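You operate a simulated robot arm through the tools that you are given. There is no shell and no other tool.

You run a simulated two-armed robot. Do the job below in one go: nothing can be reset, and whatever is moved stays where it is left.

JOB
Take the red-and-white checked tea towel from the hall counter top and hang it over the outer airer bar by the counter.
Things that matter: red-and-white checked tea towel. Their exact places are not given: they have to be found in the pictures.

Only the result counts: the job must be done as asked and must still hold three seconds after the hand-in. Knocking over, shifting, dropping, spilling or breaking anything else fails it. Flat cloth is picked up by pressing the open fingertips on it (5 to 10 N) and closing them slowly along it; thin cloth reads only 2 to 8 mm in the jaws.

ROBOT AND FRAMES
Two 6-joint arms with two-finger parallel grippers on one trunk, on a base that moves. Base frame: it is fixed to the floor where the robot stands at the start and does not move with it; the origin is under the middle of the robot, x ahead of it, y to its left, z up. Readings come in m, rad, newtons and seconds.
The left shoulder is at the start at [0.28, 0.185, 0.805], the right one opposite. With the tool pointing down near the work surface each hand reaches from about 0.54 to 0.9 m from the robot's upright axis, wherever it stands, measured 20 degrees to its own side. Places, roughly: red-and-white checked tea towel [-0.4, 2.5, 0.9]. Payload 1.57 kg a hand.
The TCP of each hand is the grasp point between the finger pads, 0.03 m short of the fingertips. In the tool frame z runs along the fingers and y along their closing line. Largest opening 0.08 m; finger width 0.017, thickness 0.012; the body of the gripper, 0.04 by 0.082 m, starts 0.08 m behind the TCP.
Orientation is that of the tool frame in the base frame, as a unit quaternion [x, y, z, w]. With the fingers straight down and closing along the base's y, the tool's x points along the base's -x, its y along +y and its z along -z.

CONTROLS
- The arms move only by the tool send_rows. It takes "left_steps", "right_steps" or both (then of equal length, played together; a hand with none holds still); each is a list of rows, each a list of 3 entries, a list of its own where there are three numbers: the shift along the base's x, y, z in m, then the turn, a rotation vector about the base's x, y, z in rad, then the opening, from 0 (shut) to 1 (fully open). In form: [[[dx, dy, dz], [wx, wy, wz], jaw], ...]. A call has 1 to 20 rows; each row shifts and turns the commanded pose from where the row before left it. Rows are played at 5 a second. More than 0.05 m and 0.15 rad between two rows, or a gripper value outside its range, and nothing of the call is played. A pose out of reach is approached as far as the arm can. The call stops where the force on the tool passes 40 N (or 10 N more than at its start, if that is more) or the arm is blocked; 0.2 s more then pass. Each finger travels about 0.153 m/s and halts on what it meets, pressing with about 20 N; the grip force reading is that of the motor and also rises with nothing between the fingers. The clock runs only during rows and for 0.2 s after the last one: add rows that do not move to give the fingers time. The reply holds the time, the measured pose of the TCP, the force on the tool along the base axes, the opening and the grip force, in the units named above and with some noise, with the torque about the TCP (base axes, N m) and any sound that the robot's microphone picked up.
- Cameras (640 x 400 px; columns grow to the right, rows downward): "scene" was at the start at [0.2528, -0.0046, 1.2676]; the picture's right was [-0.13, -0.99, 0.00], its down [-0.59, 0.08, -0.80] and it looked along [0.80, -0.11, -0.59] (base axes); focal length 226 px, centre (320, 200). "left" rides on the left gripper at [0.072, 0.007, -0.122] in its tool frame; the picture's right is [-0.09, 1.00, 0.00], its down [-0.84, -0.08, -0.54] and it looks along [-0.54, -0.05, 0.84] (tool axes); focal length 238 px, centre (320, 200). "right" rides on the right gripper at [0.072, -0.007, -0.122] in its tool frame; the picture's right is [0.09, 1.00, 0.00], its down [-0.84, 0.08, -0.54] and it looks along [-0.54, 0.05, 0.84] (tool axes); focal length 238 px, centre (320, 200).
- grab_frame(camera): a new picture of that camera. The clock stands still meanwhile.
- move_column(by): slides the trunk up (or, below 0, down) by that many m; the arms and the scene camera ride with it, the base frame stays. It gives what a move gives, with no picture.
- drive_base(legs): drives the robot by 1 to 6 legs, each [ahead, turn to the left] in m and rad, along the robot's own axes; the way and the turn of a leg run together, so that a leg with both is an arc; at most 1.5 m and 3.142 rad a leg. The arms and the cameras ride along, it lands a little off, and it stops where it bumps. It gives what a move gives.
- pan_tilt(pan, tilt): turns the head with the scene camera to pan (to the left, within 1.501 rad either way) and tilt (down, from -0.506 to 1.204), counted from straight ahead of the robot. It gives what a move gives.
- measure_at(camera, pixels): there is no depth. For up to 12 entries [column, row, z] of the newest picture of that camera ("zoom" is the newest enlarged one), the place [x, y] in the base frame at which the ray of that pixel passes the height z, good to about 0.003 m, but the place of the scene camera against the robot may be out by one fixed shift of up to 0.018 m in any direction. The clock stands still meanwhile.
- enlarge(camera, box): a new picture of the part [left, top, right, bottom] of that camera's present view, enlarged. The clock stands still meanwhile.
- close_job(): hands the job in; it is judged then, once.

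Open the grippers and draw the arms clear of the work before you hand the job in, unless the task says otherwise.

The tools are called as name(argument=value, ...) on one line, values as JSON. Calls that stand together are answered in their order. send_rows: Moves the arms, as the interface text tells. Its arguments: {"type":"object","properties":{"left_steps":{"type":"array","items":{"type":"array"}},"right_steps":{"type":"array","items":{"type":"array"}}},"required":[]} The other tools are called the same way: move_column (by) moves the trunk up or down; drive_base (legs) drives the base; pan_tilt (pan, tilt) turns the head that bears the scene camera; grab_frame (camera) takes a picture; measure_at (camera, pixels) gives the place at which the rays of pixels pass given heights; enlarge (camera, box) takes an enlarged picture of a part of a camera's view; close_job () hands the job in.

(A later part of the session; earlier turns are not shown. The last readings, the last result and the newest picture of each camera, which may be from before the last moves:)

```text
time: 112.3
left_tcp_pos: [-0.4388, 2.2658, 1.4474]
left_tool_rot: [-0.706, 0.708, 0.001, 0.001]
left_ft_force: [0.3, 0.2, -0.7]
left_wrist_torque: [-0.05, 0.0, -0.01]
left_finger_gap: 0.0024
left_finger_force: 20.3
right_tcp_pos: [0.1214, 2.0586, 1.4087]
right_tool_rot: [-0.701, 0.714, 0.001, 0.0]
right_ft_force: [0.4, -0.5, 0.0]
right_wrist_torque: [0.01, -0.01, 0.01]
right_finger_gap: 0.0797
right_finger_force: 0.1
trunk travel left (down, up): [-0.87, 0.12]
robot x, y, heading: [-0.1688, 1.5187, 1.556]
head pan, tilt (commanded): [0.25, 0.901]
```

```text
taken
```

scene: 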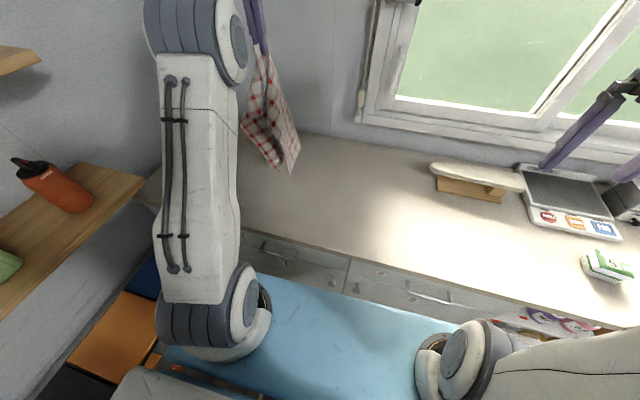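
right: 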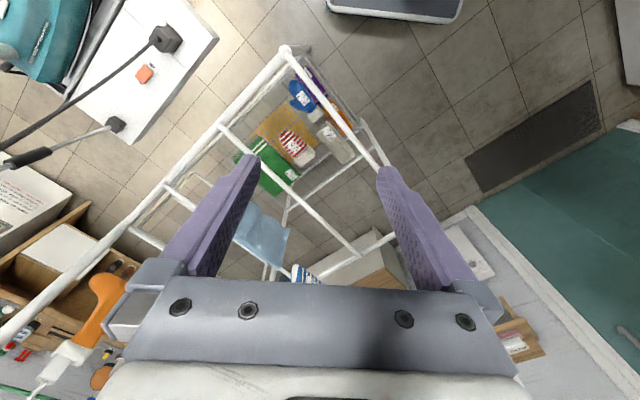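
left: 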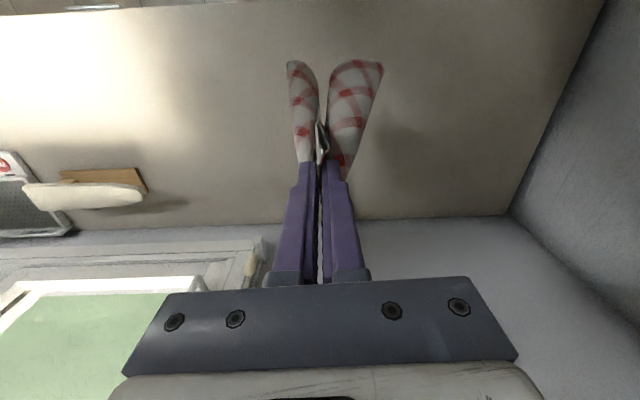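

The towel hangs free below the left fingers. I draw the hand back by 0.21 m toward the robot before driving.

send_rows(left_steps=[[[0, -0.02, 0], [0, 0, 0], 0], [[0, -0.03, 0], [0, 0, 0], 0], [[0, -0.03, 0], [0, 0, 0], 0], [[0, -0.03, 0], [0, 0, 0], 0], [[0, -0.03, 0], [0, 0, 0], 0], [[0, -0.03, 0], [0, 0, 0], 0], [[0, -0.03, 0], [0, 0, 0], 0], [[0, -0.01, 0], [0, 0, 0], 0]])

move_column(by=0.11)

drive_base(legs=[[-0.4, 0.0]])

```text
time: 114.1
left_tcp_pos: [-0.4373, 2.0541, 1.4465]
left_tool_rot: [-0.706, 0.708, 0.001, 0.0]
left_ft_force: [0.4, 0.3, 0.2]
left_wrist_torque: [-0.01, -0.01, 0.01]
left_finger_gap: 0.0025
left_finger_force: 19.7
right_tcp_pos: [0.1217, 2.0586, 1.4089]
right_tool_rot: [-0.7, 0.714, 0.0, 0.001]
right_ft_force: [0.0, -0.2, 0.5]
right_wrist_torque: [0.05, -0.01, 0.0]
right_finger_gap: 0.0797
right_finger_force: 0.0
trunk travel left (down, up): [-0.87, 0.12]
robot x, y, heading: [-0.1676, 1.5159, 1.556]
head pan, tilt (commanded): [0.25, 0.901]
```

```text
time: 115.5
left_tcp_pos: [-0.4371, 2.0551, 1.5555]
left_tool_rot: [-0.705, 0.709, 0.001, 0.0]
left_ft_force: [0.2, 0.5, -0.5]
left_wrist_torque: [-0.02, -0.02, 0.02]
left_finger_gap: 0.0023
left_finger_force: 19.8
right_tcp_pos: [0.1212, 2.0586, 1.5195]
right_tool_rot: [-0.7, 0.714, 0.0, 0.0]
right_ft_force: [0.0, -0.4, -1.0]
right_wrist_torque: [-0.04, 0.02, 0.0]
right_finger_gap: 0.0799
right_finger_force: 0.1
trunk travel left (down, up): [-0.98, 0.01]
robot x, y, heading: [-0.1711, 1.5184, 1.556]
head pan, tilt (commanded): [0.25, 0.901]
```

```text
time: 118.0
left_tcp_pos: [-0.4442, 1.6568, 1.5572]
left_tool_rot: [-0.707, 0.707, 0.001, 0.002]
left_ft_force: [0.1, -0.3, -0.7]
left_wrist_torque: [-0.04, 0.01, 0.0]
left_finger_gap: 0.0024
left_finger_force: 20.4
right_tcp_pos: [0.1149, 1.6603, 1.5192]
right_tool_rot: [-0.7, 0.714, -0.001, 0.001]
right_ft_force: [0.6, -0.6, -0.1]
right_wrist_torque: [0.03, -0.01, 0.0]
right_finger_gap: 0.0803
right_finger_force: 0.0
trunk travel left (down, up): [-0.98, 0.01]
robot x, y, heading: [-0.1752, 1.1192, 1.559]
head pan, tilt (commanded): [0.25, 0.901]
```

The towel is held steady. Before the arc I check the hanging stirrup of the ceiling rack on my right, as the arms are now higher.

pan_tilt(pan=-1.4, tilt=0.0)

grab_frame(camera="scene")

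measure_at(camera="scene", pixels=[[320, 100, 1.9], [320, 100, 2.0]])

```text
time: 119.7
left_tcp_pos: [-0.4447, 1.6563, 1.5577]
left_tool_rot: [-0.706, 0.708, 0.001, 0.002]
left_ft_force: [-0.7, -0.6, -0.6]
left_wrist_torque: [-0.05, 0.05, 0.0]
left_finger_gap: 0.0024
left_finger_force: 20.0
right_tcp_pos: [0.1148, 1.6597, 1.5194]
right_tool_rot: [-0.701, 0.713, 0.0, 0.0]
right_ft_force: [-0.4, -0.2, 0.3]
right_wrist_torque: [-0.01, 0.01, -0.02]
right_finger_gap: 0.0797
right_finger_force: 0.1
trunk travel left (down, up): [-0.98, 0.01]
robot x, y, heading: [-0.1757, 1.1139, 1.556]
head pan, tilt (commanded): [-1.4, 0.0]
```

```text
taken
```

scene: 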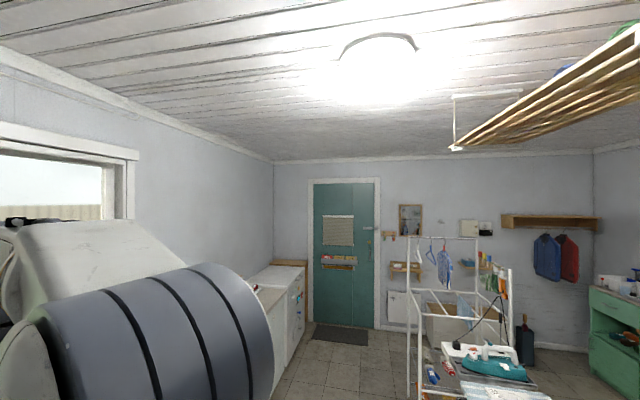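

```text
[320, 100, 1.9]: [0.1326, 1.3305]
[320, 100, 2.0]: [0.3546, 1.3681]
```

The ceiling rack stays well to the right of my path. I drive the forward arc into the corridor.

drive_base(legs=[[0.46, -1.54]])

pan_tilt(pan=0.0, tilt=0.6)

grab_frame(camera="scene")

```text
time: 123.9
left_tcp_pos: [0.6566, 1.6878, 1.5564]
left_tool_rot: [-0.008, 1.0, 0.001, 0.002]
left_ft_force: [0.9, 0.2, -0.5]
left_wrist_torque: [-0.04, 0.0, 0.0]
left_finger_gap: 0.0026
left_finger_force: 19.8
right_tcp_pos: [0.6681, 1.1287, 1.5197]
right_tool_rot: [0.001, 1.0, -0.001, 0.0]
right_ft_force: [-0.2, 0.2, -0.9]
right_wrist_torque: [0.0, 0.0, -0.01]
right_finger_gap: 0.0799
right_finger_force: 0.2
trunk travel left (down, up): [-0.98, 0.01]
robot x, y, heading: [0.1245, 1.4154, 0.0]
head pan, tilt (commanded): [-1.4, 0.0]
cut short: leg 1
```

```text
time: 125.4
left_tcp_pos: [0.6556, 1.6893, 1.5579]
left_tool_rot: [-0.006, 1.0, -0.001, 0.002]
left_ft_force: [-0.2, -0.5, -1.3]
left_wrist_torque: [0.01, -0.01, 0.03]
left_finger_gap: 0.0028
left_finger_force: 20.2
right_tcp_pos: [0.6676, 1.129, 1.5189]
right_tool_rot: [0.0, 1.0, 0.0, 0.0]
right_ft_force: [0.8, 0.7, 0.7]
right_wrist_torque: [0.02, 0.0, 0.02]
right_finger_gap: 0.0799
right_finger_force: 0.0
trunk travel left (down, up): [-0.98, 0.01]
robot x, y, heading: [0.1206, 1.4117, 0.006]
head pan, tilt (commanded): [0.0, 0.6]
```

```text
taken
```

scene: 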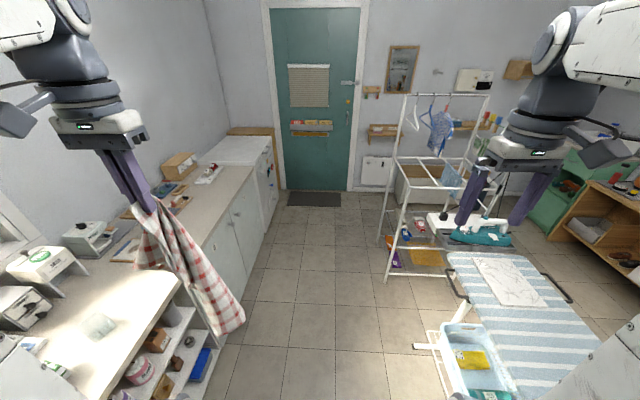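

The towel hangs well from the left fingers at (180,250). I drive ahead along the corridor to x≈1.5, y≈1.47.

drive_base(legs=[[1.38, 0.08]])

grab_frame(camera="scene")

```text
time: 132.2
left_tcp_pos: [1.9913, 1.8045, 1.5572]
left_tool_rot: [-0.052, 0.999, 0.0, 0.002]
left_ft_force: [0.1, 0.3, -0.5]
left_wrist_torque: [0.0, 0.01, 0.03]
left_finger_gap: 0.0025
left_finger_force: 19.6
right_tcp_pos: [2.0549, 1.2487, 1.5189]
right_tool_rot: [-0.044, 0.999, 0.001, 0.0]
right_ft_force: [0.1, -0.4, 0.5]
right_wrist_torque: [0.0, 0.01, -0.02]
right_finger_gap: 0.08
right_finger_force: 0.1
trunk travel left (down, up): [-0.98, 0.01]
robot x, y, heading: [1.4845, 1.4781, 0.093]
head pan, tilt (commanded): [0.0, 0.6]
```

```text
taken
```

scene: 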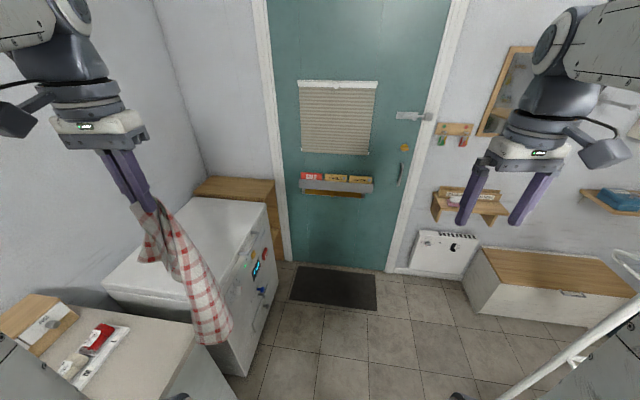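

Everything is clear. I turn right in stages toward the airer.

drive_base(legs=[[0.0, -0.6]])

drive_base(legs=[[0.0, -0.5]])

grab_frame(camera="scene")

```text
time: 134.2
left_tcp_pos: [2.0867, 1.4705, 1.5586]
left_tool_rot: [0.239, 0.971, 0.0, 0.001]
left_ft_force: [0.8, 0.1, 0.5]
left_wrist_torque: [0.03, 0.02, -0.01]
left_finger_gap: 0.0027
left_finger_force: 19.6
right_tcp_pos: [1.8313, 0.9699, 1.519]
right_tool_rot: [0.247, 0.969, 0.0, 0.0]
right_ft_force: [-0.2, 0.7, 0.1]
right_wrist_torque: [0.0, -0.01, -0.02]
right_finger_gap: 0.08
right_finger_force: 0.0
trunk travel left (down, up): [-0.98, 0.01]
robot x, y, heading: [1.4842, 1.4777, -0.489]
head pan, tilt (commanded): [0.0, 0.6]
```

```text
time: 136.1
left_tcp_pos: [2.0041, 1.177, 1.5555]
left_tool_rot: [0.477, 0.879, 0.0, 0.002]
left_ft_force: [0.3, -0.6, 0.2]
left_wrist_torque: [-0.01, 0.01, 0.04]
left_finger_gap: 0.0023
left_finger_force: 20.2
right_tcp_pos: [1.5384, 0.8668, 1.519]
right_tool_rot: [0.483, 0.875, 0.0, 0.0]
right_ft_force: [0.3, -0.9, 0.4]
right_wrist_torque: [-0.02, 0.01, 0.02]
right_finger_gap: 0.08
right_finger_force: 0.1
trunk travel left (down, up): [-0.98, 0.01]
robot x, y, heading: [1.4875, 1.4787, -1.003]
head pan, tilt (commanded): [0.0, 0.6]
```

```text
taken
```

scene: 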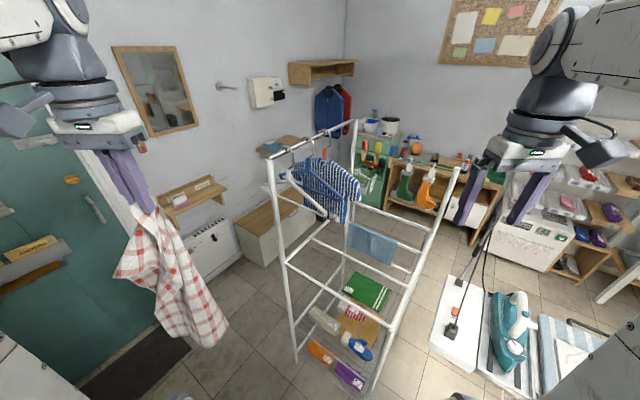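

The right hand will pass near the iron's upright cord (seen at (450,325)–(492,210)), so I measure that cord and zoom on it before turning further.

measure_at(camera="scene", pixels=[[452, 327, 0.9], [460, 285, 1.0], [490, 225, 1.1], [490, 225, 1.2], [490, 225, 1.3], [505, 300, 0.9]])

enlarge(camera="scene", box=[400, 130, 600, 380])

grab_frame(camera="right")

```text
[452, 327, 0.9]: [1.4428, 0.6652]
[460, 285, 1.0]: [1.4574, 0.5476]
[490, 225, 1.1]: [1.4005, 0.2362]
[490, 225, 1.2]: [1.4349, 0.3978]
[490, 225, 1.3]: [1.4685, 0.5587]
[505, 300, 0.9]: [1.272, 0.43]
```

```text
1.60 times, centred on (500, 255) of scene
```

zoom: 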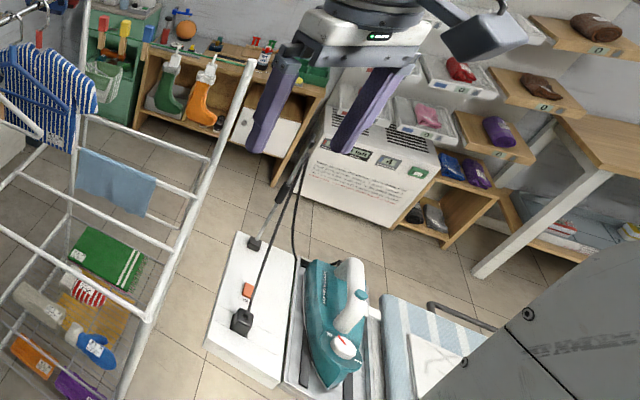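

```text
taken
```

right: 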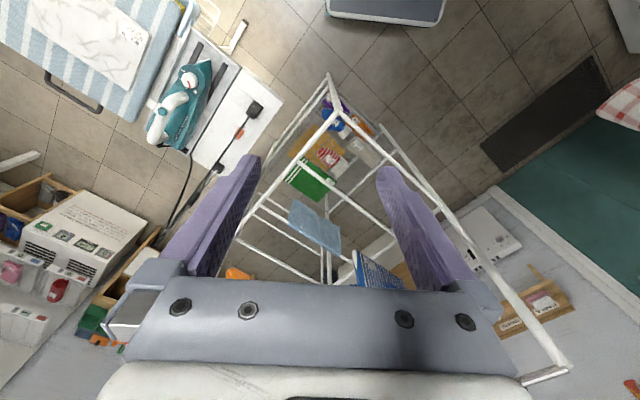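

I measure the cord's upper end from the right gripper camera to fix its height.

measure_at(camera="right", pixels=[[165, 230, 1.1], [165, 230, 1.2], [165, 230, 1.3], [165, 230, 1.0], [190, 150, 0.95], [255, 108, 0.9], [214, 168, 1.0]])

```text
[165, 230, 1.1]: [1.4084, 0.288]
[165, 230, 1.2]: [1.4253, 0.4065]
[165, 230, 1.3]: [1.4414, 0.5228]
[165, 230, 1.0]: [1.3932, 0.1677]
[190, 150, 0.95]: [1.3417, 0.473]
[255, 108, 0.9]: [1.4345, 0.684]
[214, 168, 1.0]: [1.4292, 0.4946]
```

The cord rises away from the robot (y<0.65), while the right hand stays at y≥0.87 and higher, so it is clear. I turn the remaining 0.45 rad.

drive_base(legs=[[0.0, -0.45]])

pan_tilt(pan=0.2, tilt=0.75)

grab_frame(camera="scene")

grab_frame(camera="left")

```text
time: 137.8
left_tcp_pos: [1.8204, 0.9808, 1.557]
left_tool_rot: [0.661, 0.751, 0.0, 0.001]
left_ft_force: [-0.4, -0.2, -0.5]
left_wrist_torque: [0.04, -0.04, 0.04]
left_finger_gap: 0.0025
left_finger_force: 20.3
right_tcp_pos: [1.266, 0.9035, 1.5188]
right_tool_rot: [0.667, 0.745, 0.0, -0.001]
right_ft_force: [-0.1, 0.3, 0.6]
right_wrist_torque: [0.04, -0.02, -0.01]
right_finger_gap: 0.0802
right_finger_force: 0.0
trunk travel left (down, up): [-0.98, 0.01]
robot x, y, heading: [1.4805, 1.4786, -1.457]
head pan, tilt (commanded): [0.0, 0.6]
```

```text
time: 138.5
left_tcp_pos: [1.8212, 0.9808, 1.5563]
left_tool_rot: [0.661, 0.751, 0.0, 0.002]
left_ft_force: [-0.5, -0.6, -0.8]
left_wrist_torque: [-0.01, -0.02, 0.06]
left_finger_gap: 0.0022
left_finger_force: 19.6
right_tcp_pos: [1.2662, 0.9029, 1.5192]
right_tool_rot: [0.666, 0.746, 0.0, -0.001]
right_ft_force: [-0.7, 0.4, -0.3]
right_wrist_torque: [0.01, -0.01, 0.01]
right_finger_gap: 0.0798
right_finger_force: 0.0
trunk travel left (down, up): [-0.98, 0.01]
robot x, y, heading: [1.4855, 1.4835, -1.454]
head pan, tilt (commanded): [0.201, 0.75]
```

```text
taken
```

scene: 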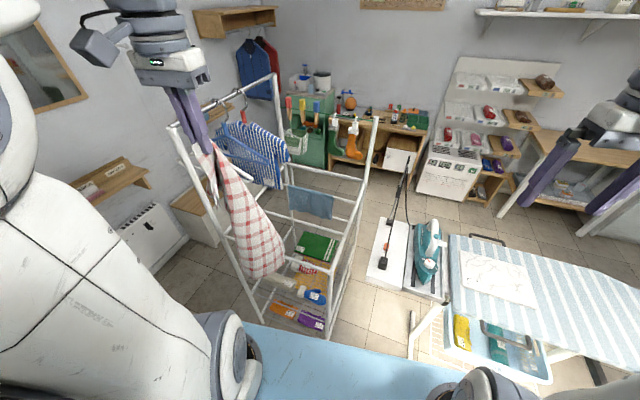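

```text
taken
```

left: 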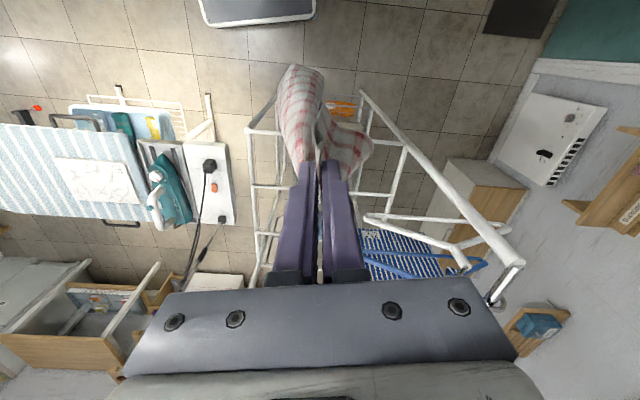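

The towel hangs just on the near side of the outer bar (bar near row 130–145 in the left view). I measure the bar and the white hanger's near end to keep clear of it.

measure_at(camera="left", pixels=[[251, 131, 0.995], [404, 146, 0.995], [368, 217, 1.3], [368, 217, 1.2], [400, 240, 1.2], [365, 235, 1.1], [285, 187, 0.995], [385, 193, 0.995]])

enlarge(camera="left", box=[230, 60, 550, 290])

```text
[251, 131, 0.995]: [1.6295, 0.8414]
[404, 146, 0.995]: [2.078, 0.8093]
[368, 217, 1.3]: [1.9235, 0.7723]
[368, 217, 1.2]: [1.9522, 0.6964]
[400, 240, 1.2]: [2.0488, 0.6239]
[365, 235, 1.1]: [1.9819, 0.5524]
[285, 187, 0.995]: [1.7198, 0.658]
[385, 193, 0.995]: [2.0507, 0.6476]
```

```text
1.74 times, centred on (390, 175) of left
```

zoom: 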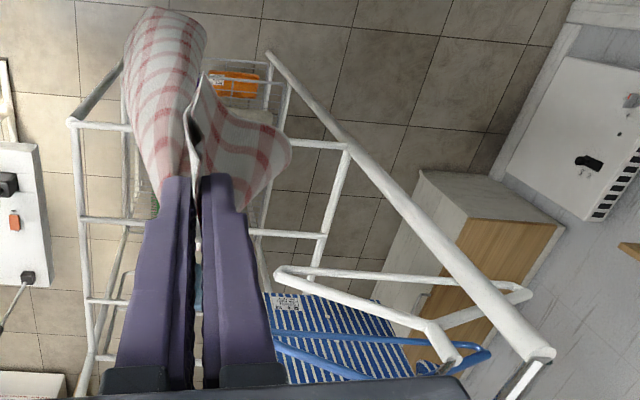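

The bar at x≈1.76 lies at y≈0.836, and the hanger's near end is about (1.93, 0.75), so I will hang the towel around x≈1.75. First I lower the trunk 0.2 with the towel still on the near side of the bar.

send_rows(left_steps=[[[-0.02, 0.0, 0], [0, 0, -0.06], 0], [[-0.02, 0.0, 0], [0, 0, -0.06], 0], [[-0.025, 0.0, 0], [0, 0, -0.07], 0], [[0, 0, 0], [0, 0, 0], 0], [[0, 0, 0], [0, 0, 0], 0]])

move_column(by=-0.2)

grab_frame(camera="scene")

grab_frame(camera="left")

```text
time: 139.7
left_tcp_pos: [1.756, 0.9801, 1.5565]
left_tool_rot: [0.729, 0.685, -0.001, 0.001]
left_ft_force: [-0.1, 0.2, -0.5]
left_wrist_torque: [-0.01, -0.03, 0.03]
left_finger_gap: 0.0026
left_finger_force: 19.3
right_tcp_pos: [1.2661, 0.9045, 1.5202]
right_tool_rot: [0.667, 0.745, 0.001, -0.001]
right_ft_force: [-0.9, -0.4, 0.8]
right_wrist_torque: [0.02, 0.01, -0.03]
right_finger_gap: 0.0802
right_finger_force: 0.0
trunk travel left (down, up): [-0.98, 0.01]
robot x, y, heading: [1.4857, 1.4801, -1.458]
head pan, tilt (commanded): [0.201, 0.75]
```

```text
time: 141.9
left_tcp_pos: [1.7565, 0.9807, 1.3565]
left_tool_rot: [0.729, 0.684, -0.001, 0.001]
left_ft_force: [-0.7, 0.0, -0.1]
left_wrist_torque: [0.04, -0.01, 0.04]
left_finger_gap: 0.0025
left_finger_force: 19.9
right_tcp_pos: [1.2669, 0.904, 1.3185]
right_tool_rot: [0.666, 0.746, 0.001, 0.0]
right_ft_force: [0.7, -0.7, -0.1]
right_wrist_torque: [0.02, 0.0, 0.03]
right_finger_gap: 0.0798
right_finger_force: 0.0
trunk travel left (down, up): [-0.78, 0.21]
robot x, y, heading: [1.4838, 1.4806, -1.457]
head pan, tilt (commanded): [0.201, 0.75]
```

```text
taken
```

scene: 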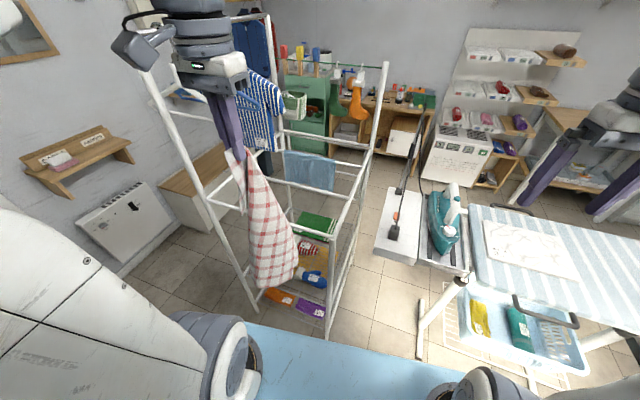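

```text
taken
```

left: 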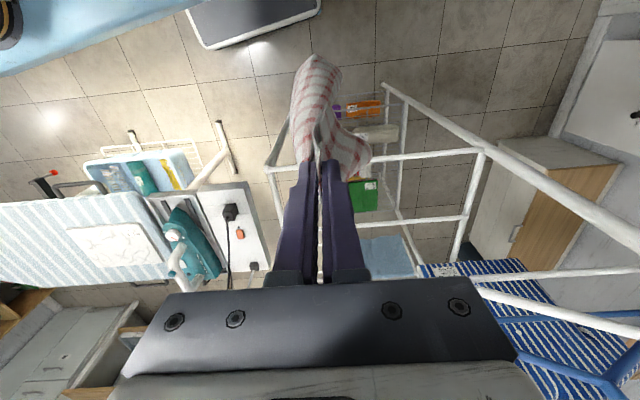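

The towel hangs on the near side of the outer bar. I lower the hand by 0.13 m so that the middle of the towel is at bar height.

send_rows(left_steps=[[[0, 0, -0.03], [0, 0, 0], 0], [[0, 0, -0.03], [0, 0, 0], 0], [[0, 0, -0.03], [0, 0, 0], 0], [[0, 0, -0.03], [0, 0, 0], 0], [[0, 0, -0.01], [0, 0, 0], 0], [[0, 0, 0], [0, 0, 0], 0], [[0, 0, 0], [0, 0, 0], 0]])

grab_frame(camera="scene")

grab_frame(camera="left")

```text
time: 143.5
left_tcp_pos: [1.7558, 0.9807, 1.2258]
left_tool_rot: [0.729, 0.684, -0.001, 0.001]
left_ft_force: [0.1, 1.0, -0.6]
left_wrist_torque: [-0.04, -0.01, 0.04]
left_finger_gap: 0.0026
left_finger_force: 20.5
right_tcp_pos: [1.2659, 0.9033, 1.3196]
right_tool_rot: [0.667, 0.745, 0.001, 0.0]
right_ft_force: [-0.8, -0.2, -0.6]
right_wrist_torque: [0.02, 0.04, 0.0]
right_finger_gap: 0.0801
right_finger_force: 0.0
trunk travel left (down, up): [-0.78, 0.21]
robot x, y, heading: [1.486, 1.4795, -1.459]
head pan, tilt (commanded): [0.201, 0.75]
```

```text
taken
```

scene: 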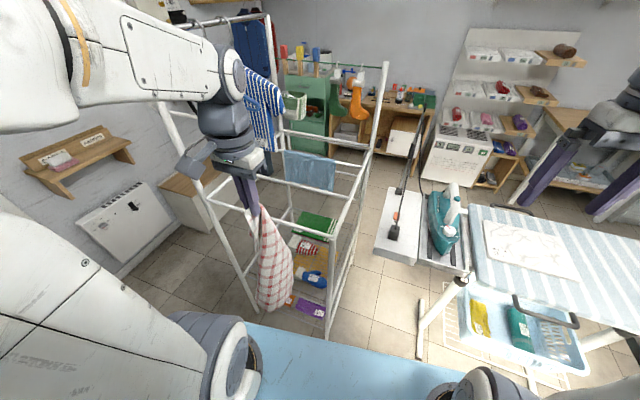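

```text
taken
```

left: 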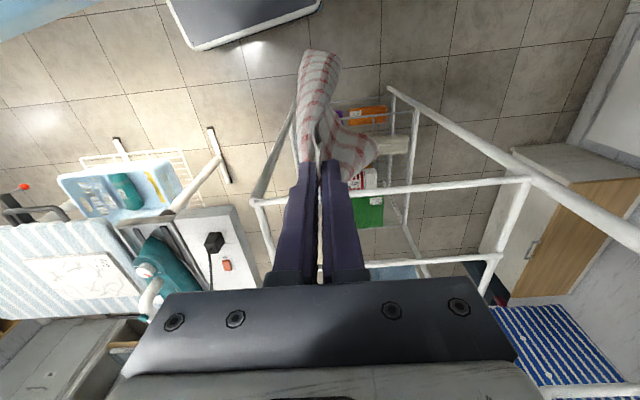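

The outer bar runs in the left view from (256,203) to (527,181), just beyond the towel. I re-measure it here.

measure_at(camera="left", pixels=[[256, 203, 0.995], [400, 190, 0.995], [527, 181, 0.995], [400, 190, 1.0], [270, 275, 0.995], [495, 257, 0.995], [420, 263, 0.995]])

```text
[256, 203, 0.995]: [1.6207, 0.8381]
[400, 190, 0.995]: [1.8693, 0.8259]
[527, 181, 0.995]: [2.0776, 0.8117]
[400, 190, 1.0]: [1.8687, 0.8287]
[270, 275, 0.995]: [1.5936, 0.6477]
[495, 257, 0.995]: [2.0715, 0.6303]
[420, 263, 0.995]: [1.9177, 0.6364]
```

Bar axis is about y≈0.838, z≈1.0 at x=1.756. I move the hand over the bar to the far side (y≈0.745) at this height so that the towel folds over the bar.

send_rows(left_steps=[[[0, -0.03, 0.01], [0, 0, 0], 0], [[0, -0.03, 0], [0, 0, 0], 0], [[0, -0.03, 0], [0, 0, 0], 0], [[0, -0.03, 0], [0, 0, 0], 0], [[0, -0.03, 0], [0, 0, 0], 0], [[0, -0.03, 0], [0, 0, 0], 0], [[0, -0.03, 0], [0, 0, 0], 0], [[0, -0.025, 0], [0, 0, 0], 0], [[0, 0, 0], [0, 0, 0], 0], [[0, 0, 0], [0, 0, 0], 0]])

grab_frame(camera="scene")

grab_frame(camera="left")

```text
time: 145.7
left_tcp_pos: [1.7561, 0.746, 1.2364]
left_tool_rot: [0.729, 0.685, -0.001, 0.001]
left_ft_force: [-0.2, 0.9, -0.7]
left_wrist_torque: [0.04, -0.02, 0.03]
left_finger_gap: 0.0025
left_finger_force: 20.5
right_tcp_pos: [1.2666, 0.9056, 1.3198]
right_tool_rot: [0.667, 0.745, 0.001, 0.0]
right_ft_force: [-0.2, 0.0, 0.6]
right_wrist_torque: [-0.01, 0.0, 0.01]
right_finger_gap: 0.0799
right_finger_force: 0.0
trunk travel left (down, up): [-0.78, 0.21]
robot x, y, heading: [1.483, 1.4818, -1.458]
head pan, tilt (commanded): [0.201, 0.75]
```

```text
taken
```

scene: 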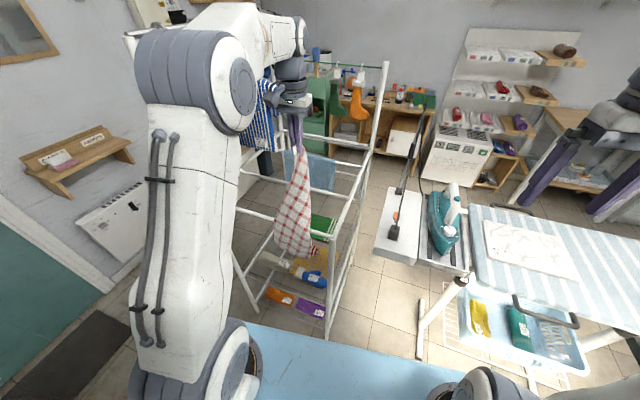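

```text
taken
```

left: 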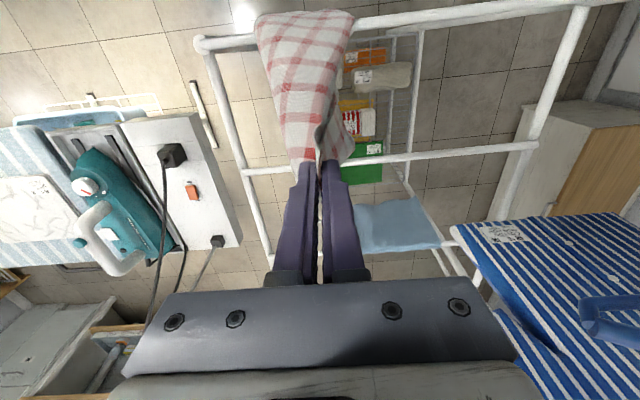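

The towel now crosses over the outer bar (left view rows 15–40). I zoom the scene view to see how it lies.

enlarge(camera="scene", box=[220, 100, 380, 300])

```text
2.00 times, centred on (300, 200) of scene
```

zoom: 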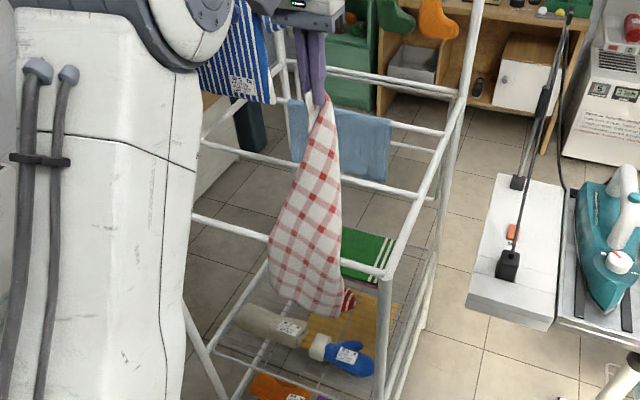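

The near side hangs only about 0.15 m against about 0.24 m on the hand side. I bring the hand back over, lower it 4 cm and cross again for a more even drape.

send_rows(left_steps=[[[0, 0.035, 0], [0, 0, 0], 0], [[0, 0.035, 0], [0, 0, 0], 0], [[0, 0.035, 0], [0, 0, 0], 0], [[0, 0.035, 0], [0, 0, 0], 0], [[0, 0.01, -0.02], [0, 0, 0], 0], [[0, 0, -0.02], [0, 0, 0], 0], [[0, 0, 0], [0, 0, 0], 0], [[0, -0.03, 0], [0, 0, 0], 0], [[0, -0.03, 0], [0, 0, 0], 0], [[0, -0.03, 0], [0, 0, 0], 0], [[0, -0.03, 0], [0, 0, 0], 0], [[0, -0.03, 0], [0, 0, 0], 0], [[0, 0, 0], [0, 0, 0], 0], [[0, 0, 0], [0, 0, 0], 0]])

enlarge(camera="scene", box=[220, 100, 380, 300])

grab_frame(camera="left")

```text
time: 148.7
left_tcp_pos: [1.757, 0.7475, 1.195]
left_tool_rot: [0.728, 0.685, -0.001, 0.002]
left_ft_force: [0.5, 1.0, -0.2]
left_wrist_torque: [-0.01, -0.01, 0.02]
left_finger_gap: 0.0025
left_finger_force: 20.6
right_tcp_pos: [1.2668, 0.904, 1.3194]
right_tool_rot: [0.666, 0.746, 0.0, 0.0]
right_ft_force: [0.6, -0.1, 0.0]
right_wrist_torque: [0.0, -0.02, 0.01]
right_finger_gap: 0.0798
right_finger_force: 0.1
trunk travel left (down, up): [-0.78, 0.21]
robot x, y, heading: [1.4823, 1.4784, -1.456]
head pan, tilt (commanded): [0.201, 0.75]
```

```text
2.00 times, centred on (300, 200) of scene
```

zoom: 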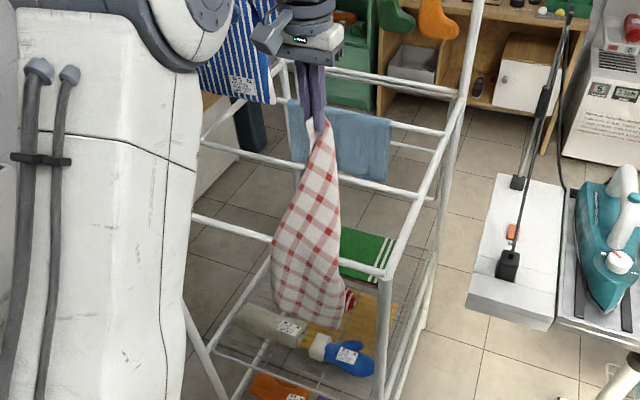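

```text
taken
```

left: 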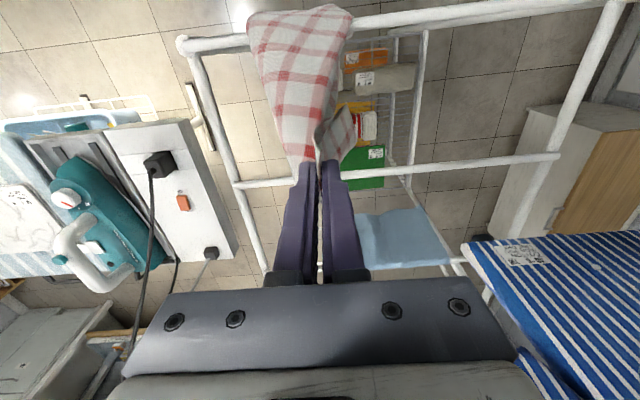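

Now the drape is nearly even: about 0.18 m on each side of the bar. I lower the hand on the far side of the bar, between it and the next bar.

send_rows(left_steps=[[[0, 0, -0.03], [0, 0, 0], 0], [[0, 0, -0.03], [0, 0, 0], 0], [[0, 0, -0.03], [0, 0, 0], 0], [[0, 0, -0.03], [0, 0, 0], 0], [[0, 0, -0.03], [0, 0, 0], 0], [[0, 0, -0.015], [0, 0, 0], 0], [[0, 0, 0], [0, 0, 0], 0], [[0, 0, 0], [0, 0, 0], 0]])

enlarge(camera="scene", box=[220, 100, 380, 300])

grab_frame(camera="left")

```text
time: 150.5
left_tcp_pos: [1.7555, 0.7457, 1.0322]
left_tool_rot: [0.728, 0.685, -0.001, 0.001]
left_ft_force: [0.9, 0.1, -0.4]
left_wrist_torque: [0.0, 0.0, 0.04]
left_finger_gap: 0.0026
left_finger_force: 20.3
right_tcp_pos: [1.266, 0.9046, 1.3193]
right_tool_rot: [0.667, 0.745, 0.001, -0.001]
right_ft_force: [0.4, 0.5, 0.2]
right_wrist_torque: [0.03, 0.02, 0.04]
right_finger_gap: 0.0799
right_finger_force: 0.1
trunk travel left (down, up): [-0.78, 0.21]
robot x, y, heading: [1.4855, 1.4767, -1.454]
head pan, tilt (commanded): [0.201, 0.75]
```

```text
2.00 times, centred on (300, 200) of scene
```

zoom: 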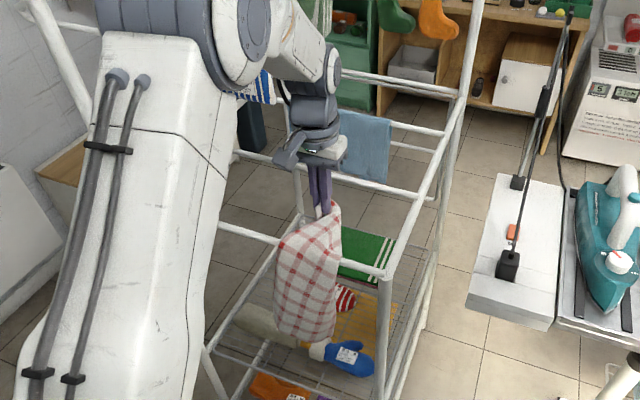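

```text
taken
```

left: 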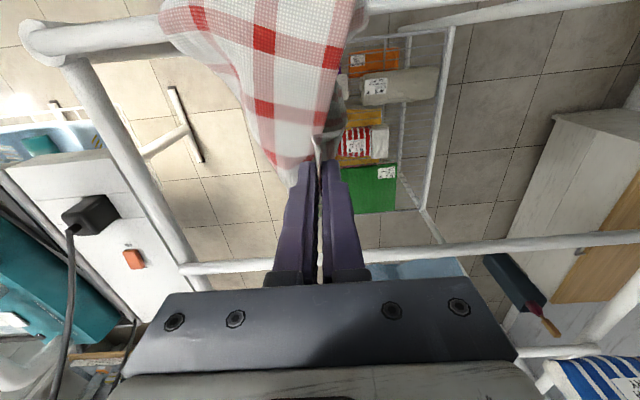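

The near half now hangs to zoom row 343. I measure where its bottom and the fold line are to judge the balance.

measure_at(camera="zoom", pixels=[[310, 343, 0.75], [310, 343, 0.8], [310, 343, 0.85], [280, 325, 0.8], [280, 325, 0.85], [282, 243, 1.015], [338, 262, 1.015]])

```text
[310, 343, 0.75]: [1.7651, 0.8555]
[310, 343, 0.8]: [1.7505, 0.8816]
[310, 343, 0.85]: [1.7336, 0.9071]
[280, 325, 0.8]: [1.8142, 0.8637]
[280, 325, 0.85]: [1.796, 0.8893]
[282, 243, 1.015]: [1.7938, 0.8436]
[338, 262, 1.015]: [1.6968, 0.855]
```

The near side has slid to about 0.24 m, so the far side is a bit short. I pull the held end outward and up to draw cloth back over the bar, then lower with the cloth kept taut.

send_rows(left_steps=[[[0, -0.02, 0.036], [0, 0, 0], 0], [[0, -0.02, 0.036], [0, 0, 0], 0], [[0, -0.02, 0.036], [0, 0, 0], 0], [[0, 0, 0], [0, 0, 0], 0], [[0, 0, 0], [0, 0, 0], 0]])

enlarge(camera="scene", box=[220, 100, 380, 300])

grab_frame(camera="left")

```text
time: 151.7
left_tcp_pos: [1.7531, 0.6853, 1.1403]
left_tool_rot: [0.728, 0.685, 0.0, 0.001]
left_ft_force: [0.6, -0.9, -0.3]
left_wrist_torque: [0.04, -0.01, 0.01]
left_finger_gap: 0.0025
left_finger_force: 20.0
right_tcp_pos: [1.2677, 0.9037, 1.3189]
right_tool_rot: [0.666, 0.746, 0.001, 0.0]
right_ft_force: [0.5, 0.3, 0.3]
right_wrist_torque: [-0.01, 0.01, 0.01]
right_finger_gap: 0.0798
right_finger_force: 0.2
trunk travel left (down, up): [-0.78, 0.21]
robot x, y, heading: [1.4842, 1.481, -1.461]
head pan, tilt (commanded): [0.201, 0.75]
```

```text
2.00 times, centred on (300, 200) of scene
```

zoom: 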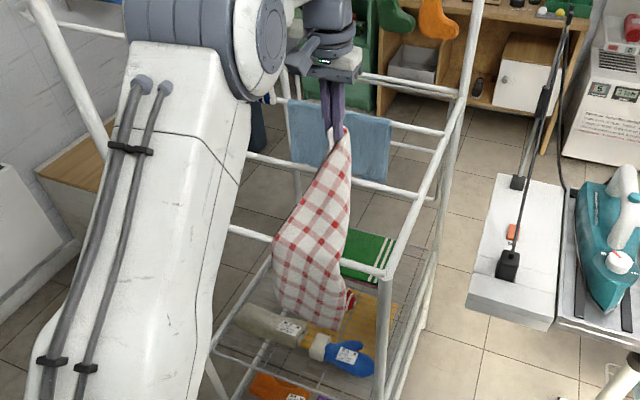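

```text
taken
```

left: 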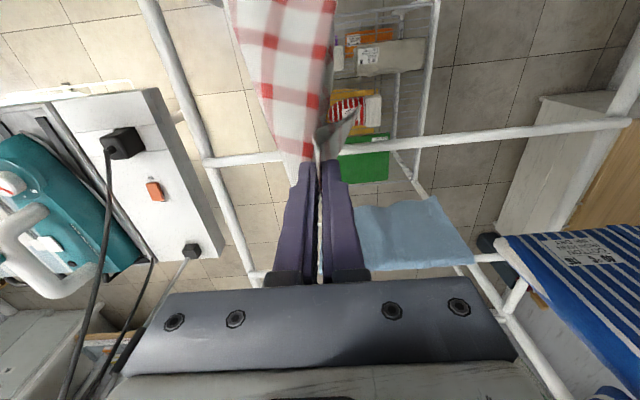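

The cloth is taut again and the near part has shortened (bottom at zoom row 328). I measure it and then lower along the far side.

measure_at(camera="zoom", pixels=[[312, 330, 0.8], [312, 330, 0.85], [280, 305, 0.8], [280, 305, 0.85]])

send_rows(left_steps=[[[0, 0.003, -0.035], [0, 0, 0], 0], [[0, 0.003, -0.035], [0, 0, 0], 0], [[0, 0.003, -0.035], [0, 0, 0], 0], [[0, 0.003, -0.035], [0, 0, 0], 0], [[0, 0.003, -0.035], [0, 0, 0], 0], [[0, 0, 0], [0, 0, 0], 0]])

enlarge(camera="scene", box=[220, 100, 380, 300])

grab_frame(camera="left")

```text
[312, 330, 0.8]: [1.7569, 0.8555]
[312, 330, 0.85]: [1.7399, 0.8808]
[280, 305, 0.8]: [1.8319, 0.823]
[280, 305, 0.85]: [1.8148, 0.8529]
```

```text
time: 153.1
left_tcp_pos: [1.7565, 0.7007, 0.9641]
left_tool_rot: [0.728, 0.686, -0.001, 0.001]
left_ft_force: [-0.3, 0.3, -0.4]
left_wrist_torque: [0.0, 0.02, 0.04]
left_finger_gap: 0.0027
left_finger_force: 20.3
right_tcp_pos: [1.2663, 0.9041, 1.3186]
right_tool_rot: [0.666, 0.746, 0.001, 0.0]
right_ft_force: [-0.2, -0.4, 0.2]
right_wrist_torque: [0.01, 0.01, -0.01]
right_finger_gap: 0.0799
right_finger_force: 0.0
trunk travel left (down, up): [-0.78, 0.21]
robot x, y, heading: [1.4869, 1.4784, -1.454]
head pan, tilt (commanded): [0.201, 0.75]
```

```text
2.00 times, centred on (300, 200) of scene
```

zoom: 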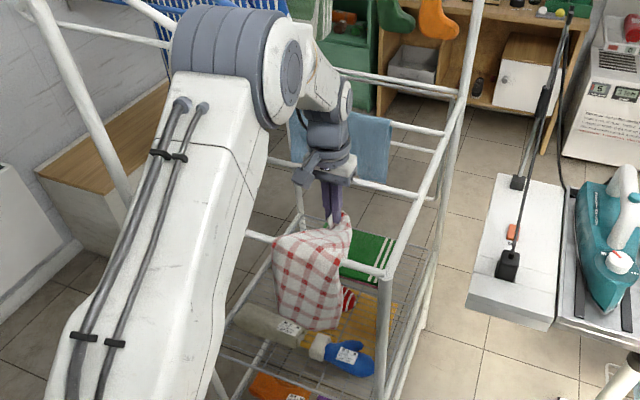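

```text
taken
```

left: 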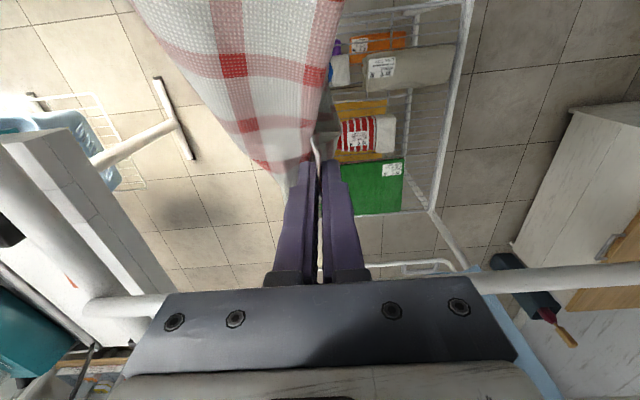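

The near part hangs about 0.2 m and the held far end is down between the bars. I open the jaws and wait for the cloth to settle.

send_rows(left_steps=[[[0, 0, 0], [0, 0, 0], 0.2], [[0, 0, 0], [0, 0, 0], 0.4], [[0, 0, 0], [0, 0, 0], 0.6], [[0, 0, 0], [0, 0, 0], 0.7], [[0, 0, 0], [0, 0, 0], 0.7], [[0, 0, 0], [0, 0, 0], 0.7], [[0, 0, 0], [0, 0, 0], 0.7]])

enlarge(camera="scene", box=[220, 100, 380, 300])

grab_frame(camera="left")

```text
time: 154.7
left_tcp_pos: [1.7565, 0.7005, 0.964]
left_tool_rot: [0.73, 0.684, 0.0, 0.002]
left_ft_force: [0.5, 0.0, -0.4]
left_wrist_torque: [0.02, -0.02, 0.02]
left_finger_gap: 0.0562
left_finger_force: 0.1
right_tcp_pos: [1.2663, 0.905, 1.3202]
right_tool_rot: [0.667, 0.745, 0.001, -0.001]
right_ft_force: [0.3, -0.2, 0.2]
right_wrist_torque: [0.01, -0.02, -0.02]
right_finger_gap: 0.0799
right_finger_force: 0.1
trunk travel left (down, up): [-0.78, 0.21]
robot x, y, heading: [1.4891, 1.4811, -1.458]
head pan, tilt (commanded): [0.201, 0.75]
```

```text
2.00 times, centred on (300, 200) of scene
```

zoom: 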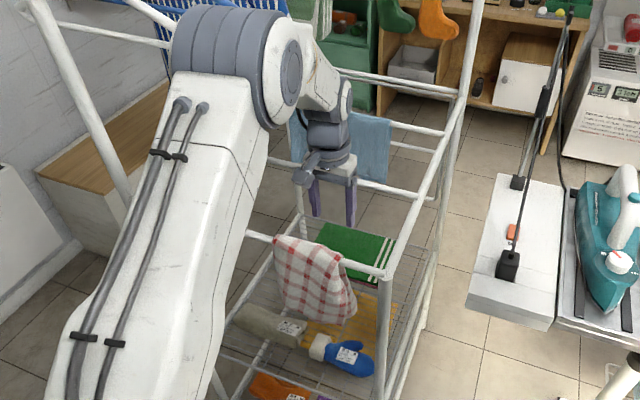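

```text
taken
```

left: 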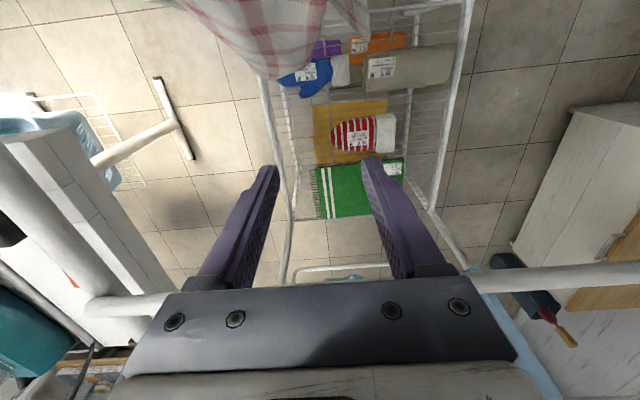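

The towel is released and hangs over the outer bar. I raise the hand straight up, clear of the bars.

send_rows(left_steps=[[[0, 0, 0.02], [0, 0, 0], 0.7], [[0, 0, 0.03], [0, 0, 0], 0.7], [[0, 0, 0.04], [0, 0, 0], 0.7], [[0, 0, 0.04], [0, 0, 0], 0.7], [[0, 0, 0.04], [0, 0, 0], 0.7], [[0, 0, 0.04], [0, 0, 0], 0.7], [[0, 0, 0.04], [0, 0, 0], 0.7], [[0, 0, 0.04], [0, 0, 0], 0.7], [[0, 0, 0.03], [0, 0, 0], 0.7]])

grab_frame(camera="left")

enlarge(camera="scene", box=[220, 100, 380, 300])

```text
time: 156.7
left_tcp_pos: [1.7582, 0.6988, 1.2844]
left_tool_rot: [0.729, 0.685, -0.001, -0.001]
left_ft_force: [-0.5, 0.1, -0.1]
left_wrist_torque: [-0.01, 0.0, -0.01]
left_finger_gap: 0.0559
left_finger_force: 0.1
right_tcp_pos: [1.2667, 0.9046, 1.3196]
right_tool_rot: [0.667, 0.745, 0.001, -0.001]
right_ft_force: [0.7, -0.4, 0.3]
right_wrist_torque: [0.0, 0.02, 0.0]
right_finger_gap: 0.0802
right_finger_force: 0.0
trunk travel left (down, up): [-0.78, 0.21]
robot x, y, heading: [1.4824, 1.4838, -1.461]
head pan, tilt (commanded): [0.201, 0.75]
```

```text
taken
```

left: 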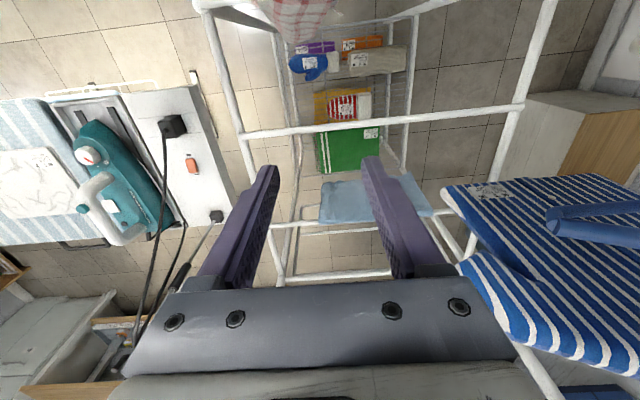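

```text
2.00 times, centred on (300, 200) of scene
```

zoom: 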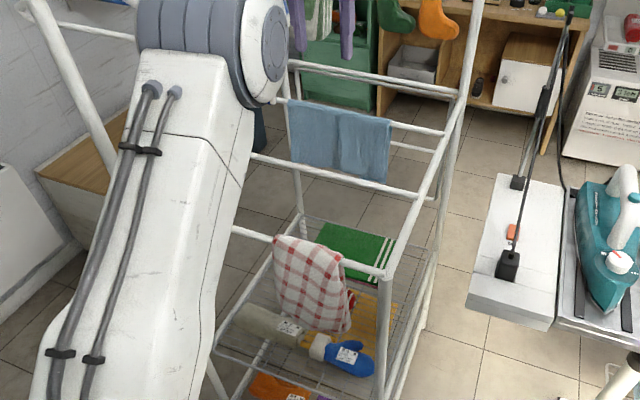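

The towel stays on the bar. I draw the left hand back over to the robot's side at this height, then check the drape from above.

send_rows(left_steps=[[[0, 0.04, 0.02], [0, 0, 0], 0.7], [[0, 0.04, 0.02], [0, 0, 0], 0.7], [[0, 0.04, 0.02], [0, 0, 0], 0.7], [[0, 0.04, 0], [0, 0, 0], 0.7], [[0, 0.04, 0], [0, 0, 0], 0.7], [[0, 0.04, 0], [0, 0, 0], 0.7], [[0, 0.04, 0], [0, 0, 0], 0.7]])

grab_frame(camera="left")

grab_frame(camera="scene")

enlarge(camera="left", box=[200, 30, 440, 230])

```text
time: 158.3
left_tcp_pos: [1.7558, 0.9807, 1.3464]
left_tool_rot: [0.729, 0.685, 0.0, 0.001]
left_ft_force: [0.4, -0.8, -0.7]
left_wrist_torque: [0.01, 0.03, 0.0]
left_finger_gap: 0.056
left_finger_force: 0.0
right_tcp_pos: [1.2658, 0.9039, 1.3196]
right_tool_rot: [0.667, 0.745, 0.0, -0.001]
right_ft_force: [0.8, 0.1, 0.1]
right_wrist_torque: [0.02, 0.0, -0.03]
right_finger_gap: 0.0801
right_finger_force: 0.2
trunk travel left (down, up): [-0.78, 0.21]
robot x, y, heading: [1.4838, 1.4797, -1.457]
head pan, tilt (commanded): [0.201, 0.75]
```

```text
taken
```

left: 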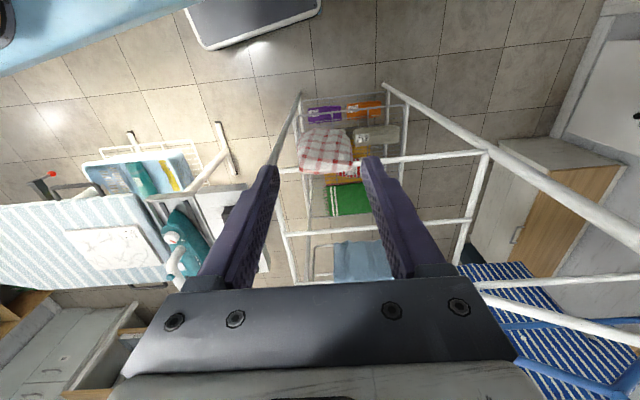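

```text
taken
```

scene: 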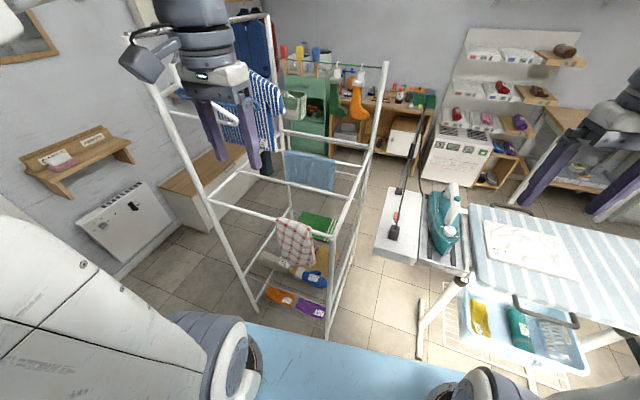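

```text
2.00 times, centred on (320, 130) of left
```

zoom: 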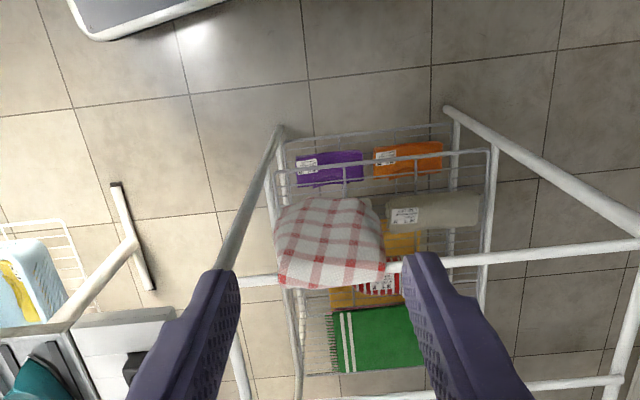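

The towel hangs over the outer bar with both ends down. I wait a few seconds in place and compare to see whether it slides.

enlarge(camera="scene", box=[220, 150, 380, 300])

send_rows(left_steps=[[[0, 0, 0], [0, 0, 0], 0.7], [[0, 0, 0], [0, 0, 0], 0.7], [[0, 0, 0], [0, 0, 0], 0.7], [[0, 0, 0], [0, 0, 0], 0.7], [[0, 0, 0], [0, 0, 0], 0.7], [[0, 0, 0], [0, 0, 0], 0.7], [[0, 0, 0], [0, 0, 0], 0.7], [[0, 0, 0], [0, 0, 0], 0.7], [[0, 0, 0], [0, 0, 0], 0.7], [[0, 0, 0], [0, 0, 0], 0.7], [[0, 0, 0], [0, 0, 0], 0.7], [[0, 0, 0], [0, 0, 0], 0.7], [[0, 0, 0], [0, 0, 0], 0.7], [[0, 0, 0], [0, 0, 0], 0.7], [[0, 0, 0], [0, 0, 0], 0.7], [[0, 0, 0], [0, 0, 0], 0.7], [[0, 0, 0], [0, 0, 0], 0.7], [[0, 0, 0], [0, 0, 0], 0.7], [[0, 0, 0], [0, 0, 0], 0.7], [[0, 0, 0], [0, 0, 0], 0.7]])

enlarge(camera="scene", box=[220, 150, 380, 300])

```text
2.67 times, centred on (300, 225) of scene
```

zoom: 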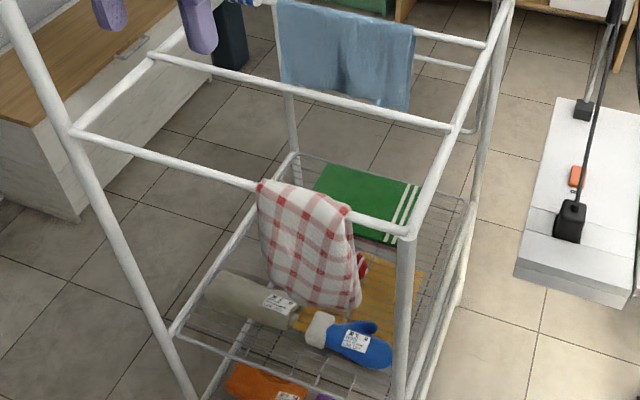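

```text
time: 162.5
left_tcp_pos: [1.7551, 0.979, 1.3456]
left_tool_rot: [0.728, 0.685, -0.001, 0.002]
left_ft_force: [0.4, 0.9, 0.5]
left_wrist_torque: [0.02, -0.01, -0.03]
left_finger_gap: 0.0558
left_finger_force: 0.0
right_tcp_pos: [1.2661, 0.9038, 1.3185]
right_tool_rot: [0.666, 0.746, 0.0, -0.001]
right_ft_force: [-0.3, -0.3, -0.9]
right_wrist_torque: [-0.02, 0.0, 0.02]
right_finger_gap: 0.0801
right_finger_force: 0.1
trunk travel left (down, up): [-0.78, 0.21]
robot x, y, heading: [1.4839, 1.4794, -1.463]
head pan, tilt (commanded): [0.201, 0.75]
```

```text
2.67 times, centred on (300, 225) of scene
```

zoom: 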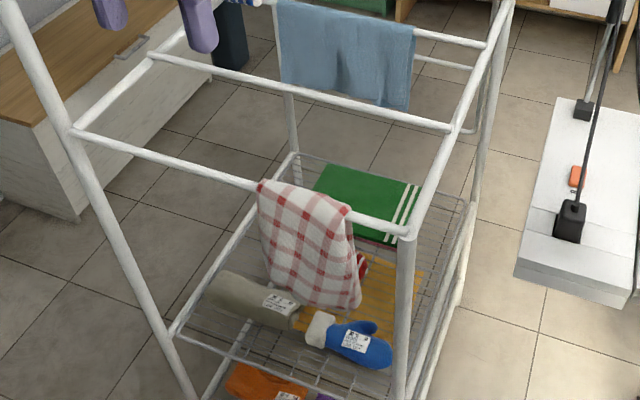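

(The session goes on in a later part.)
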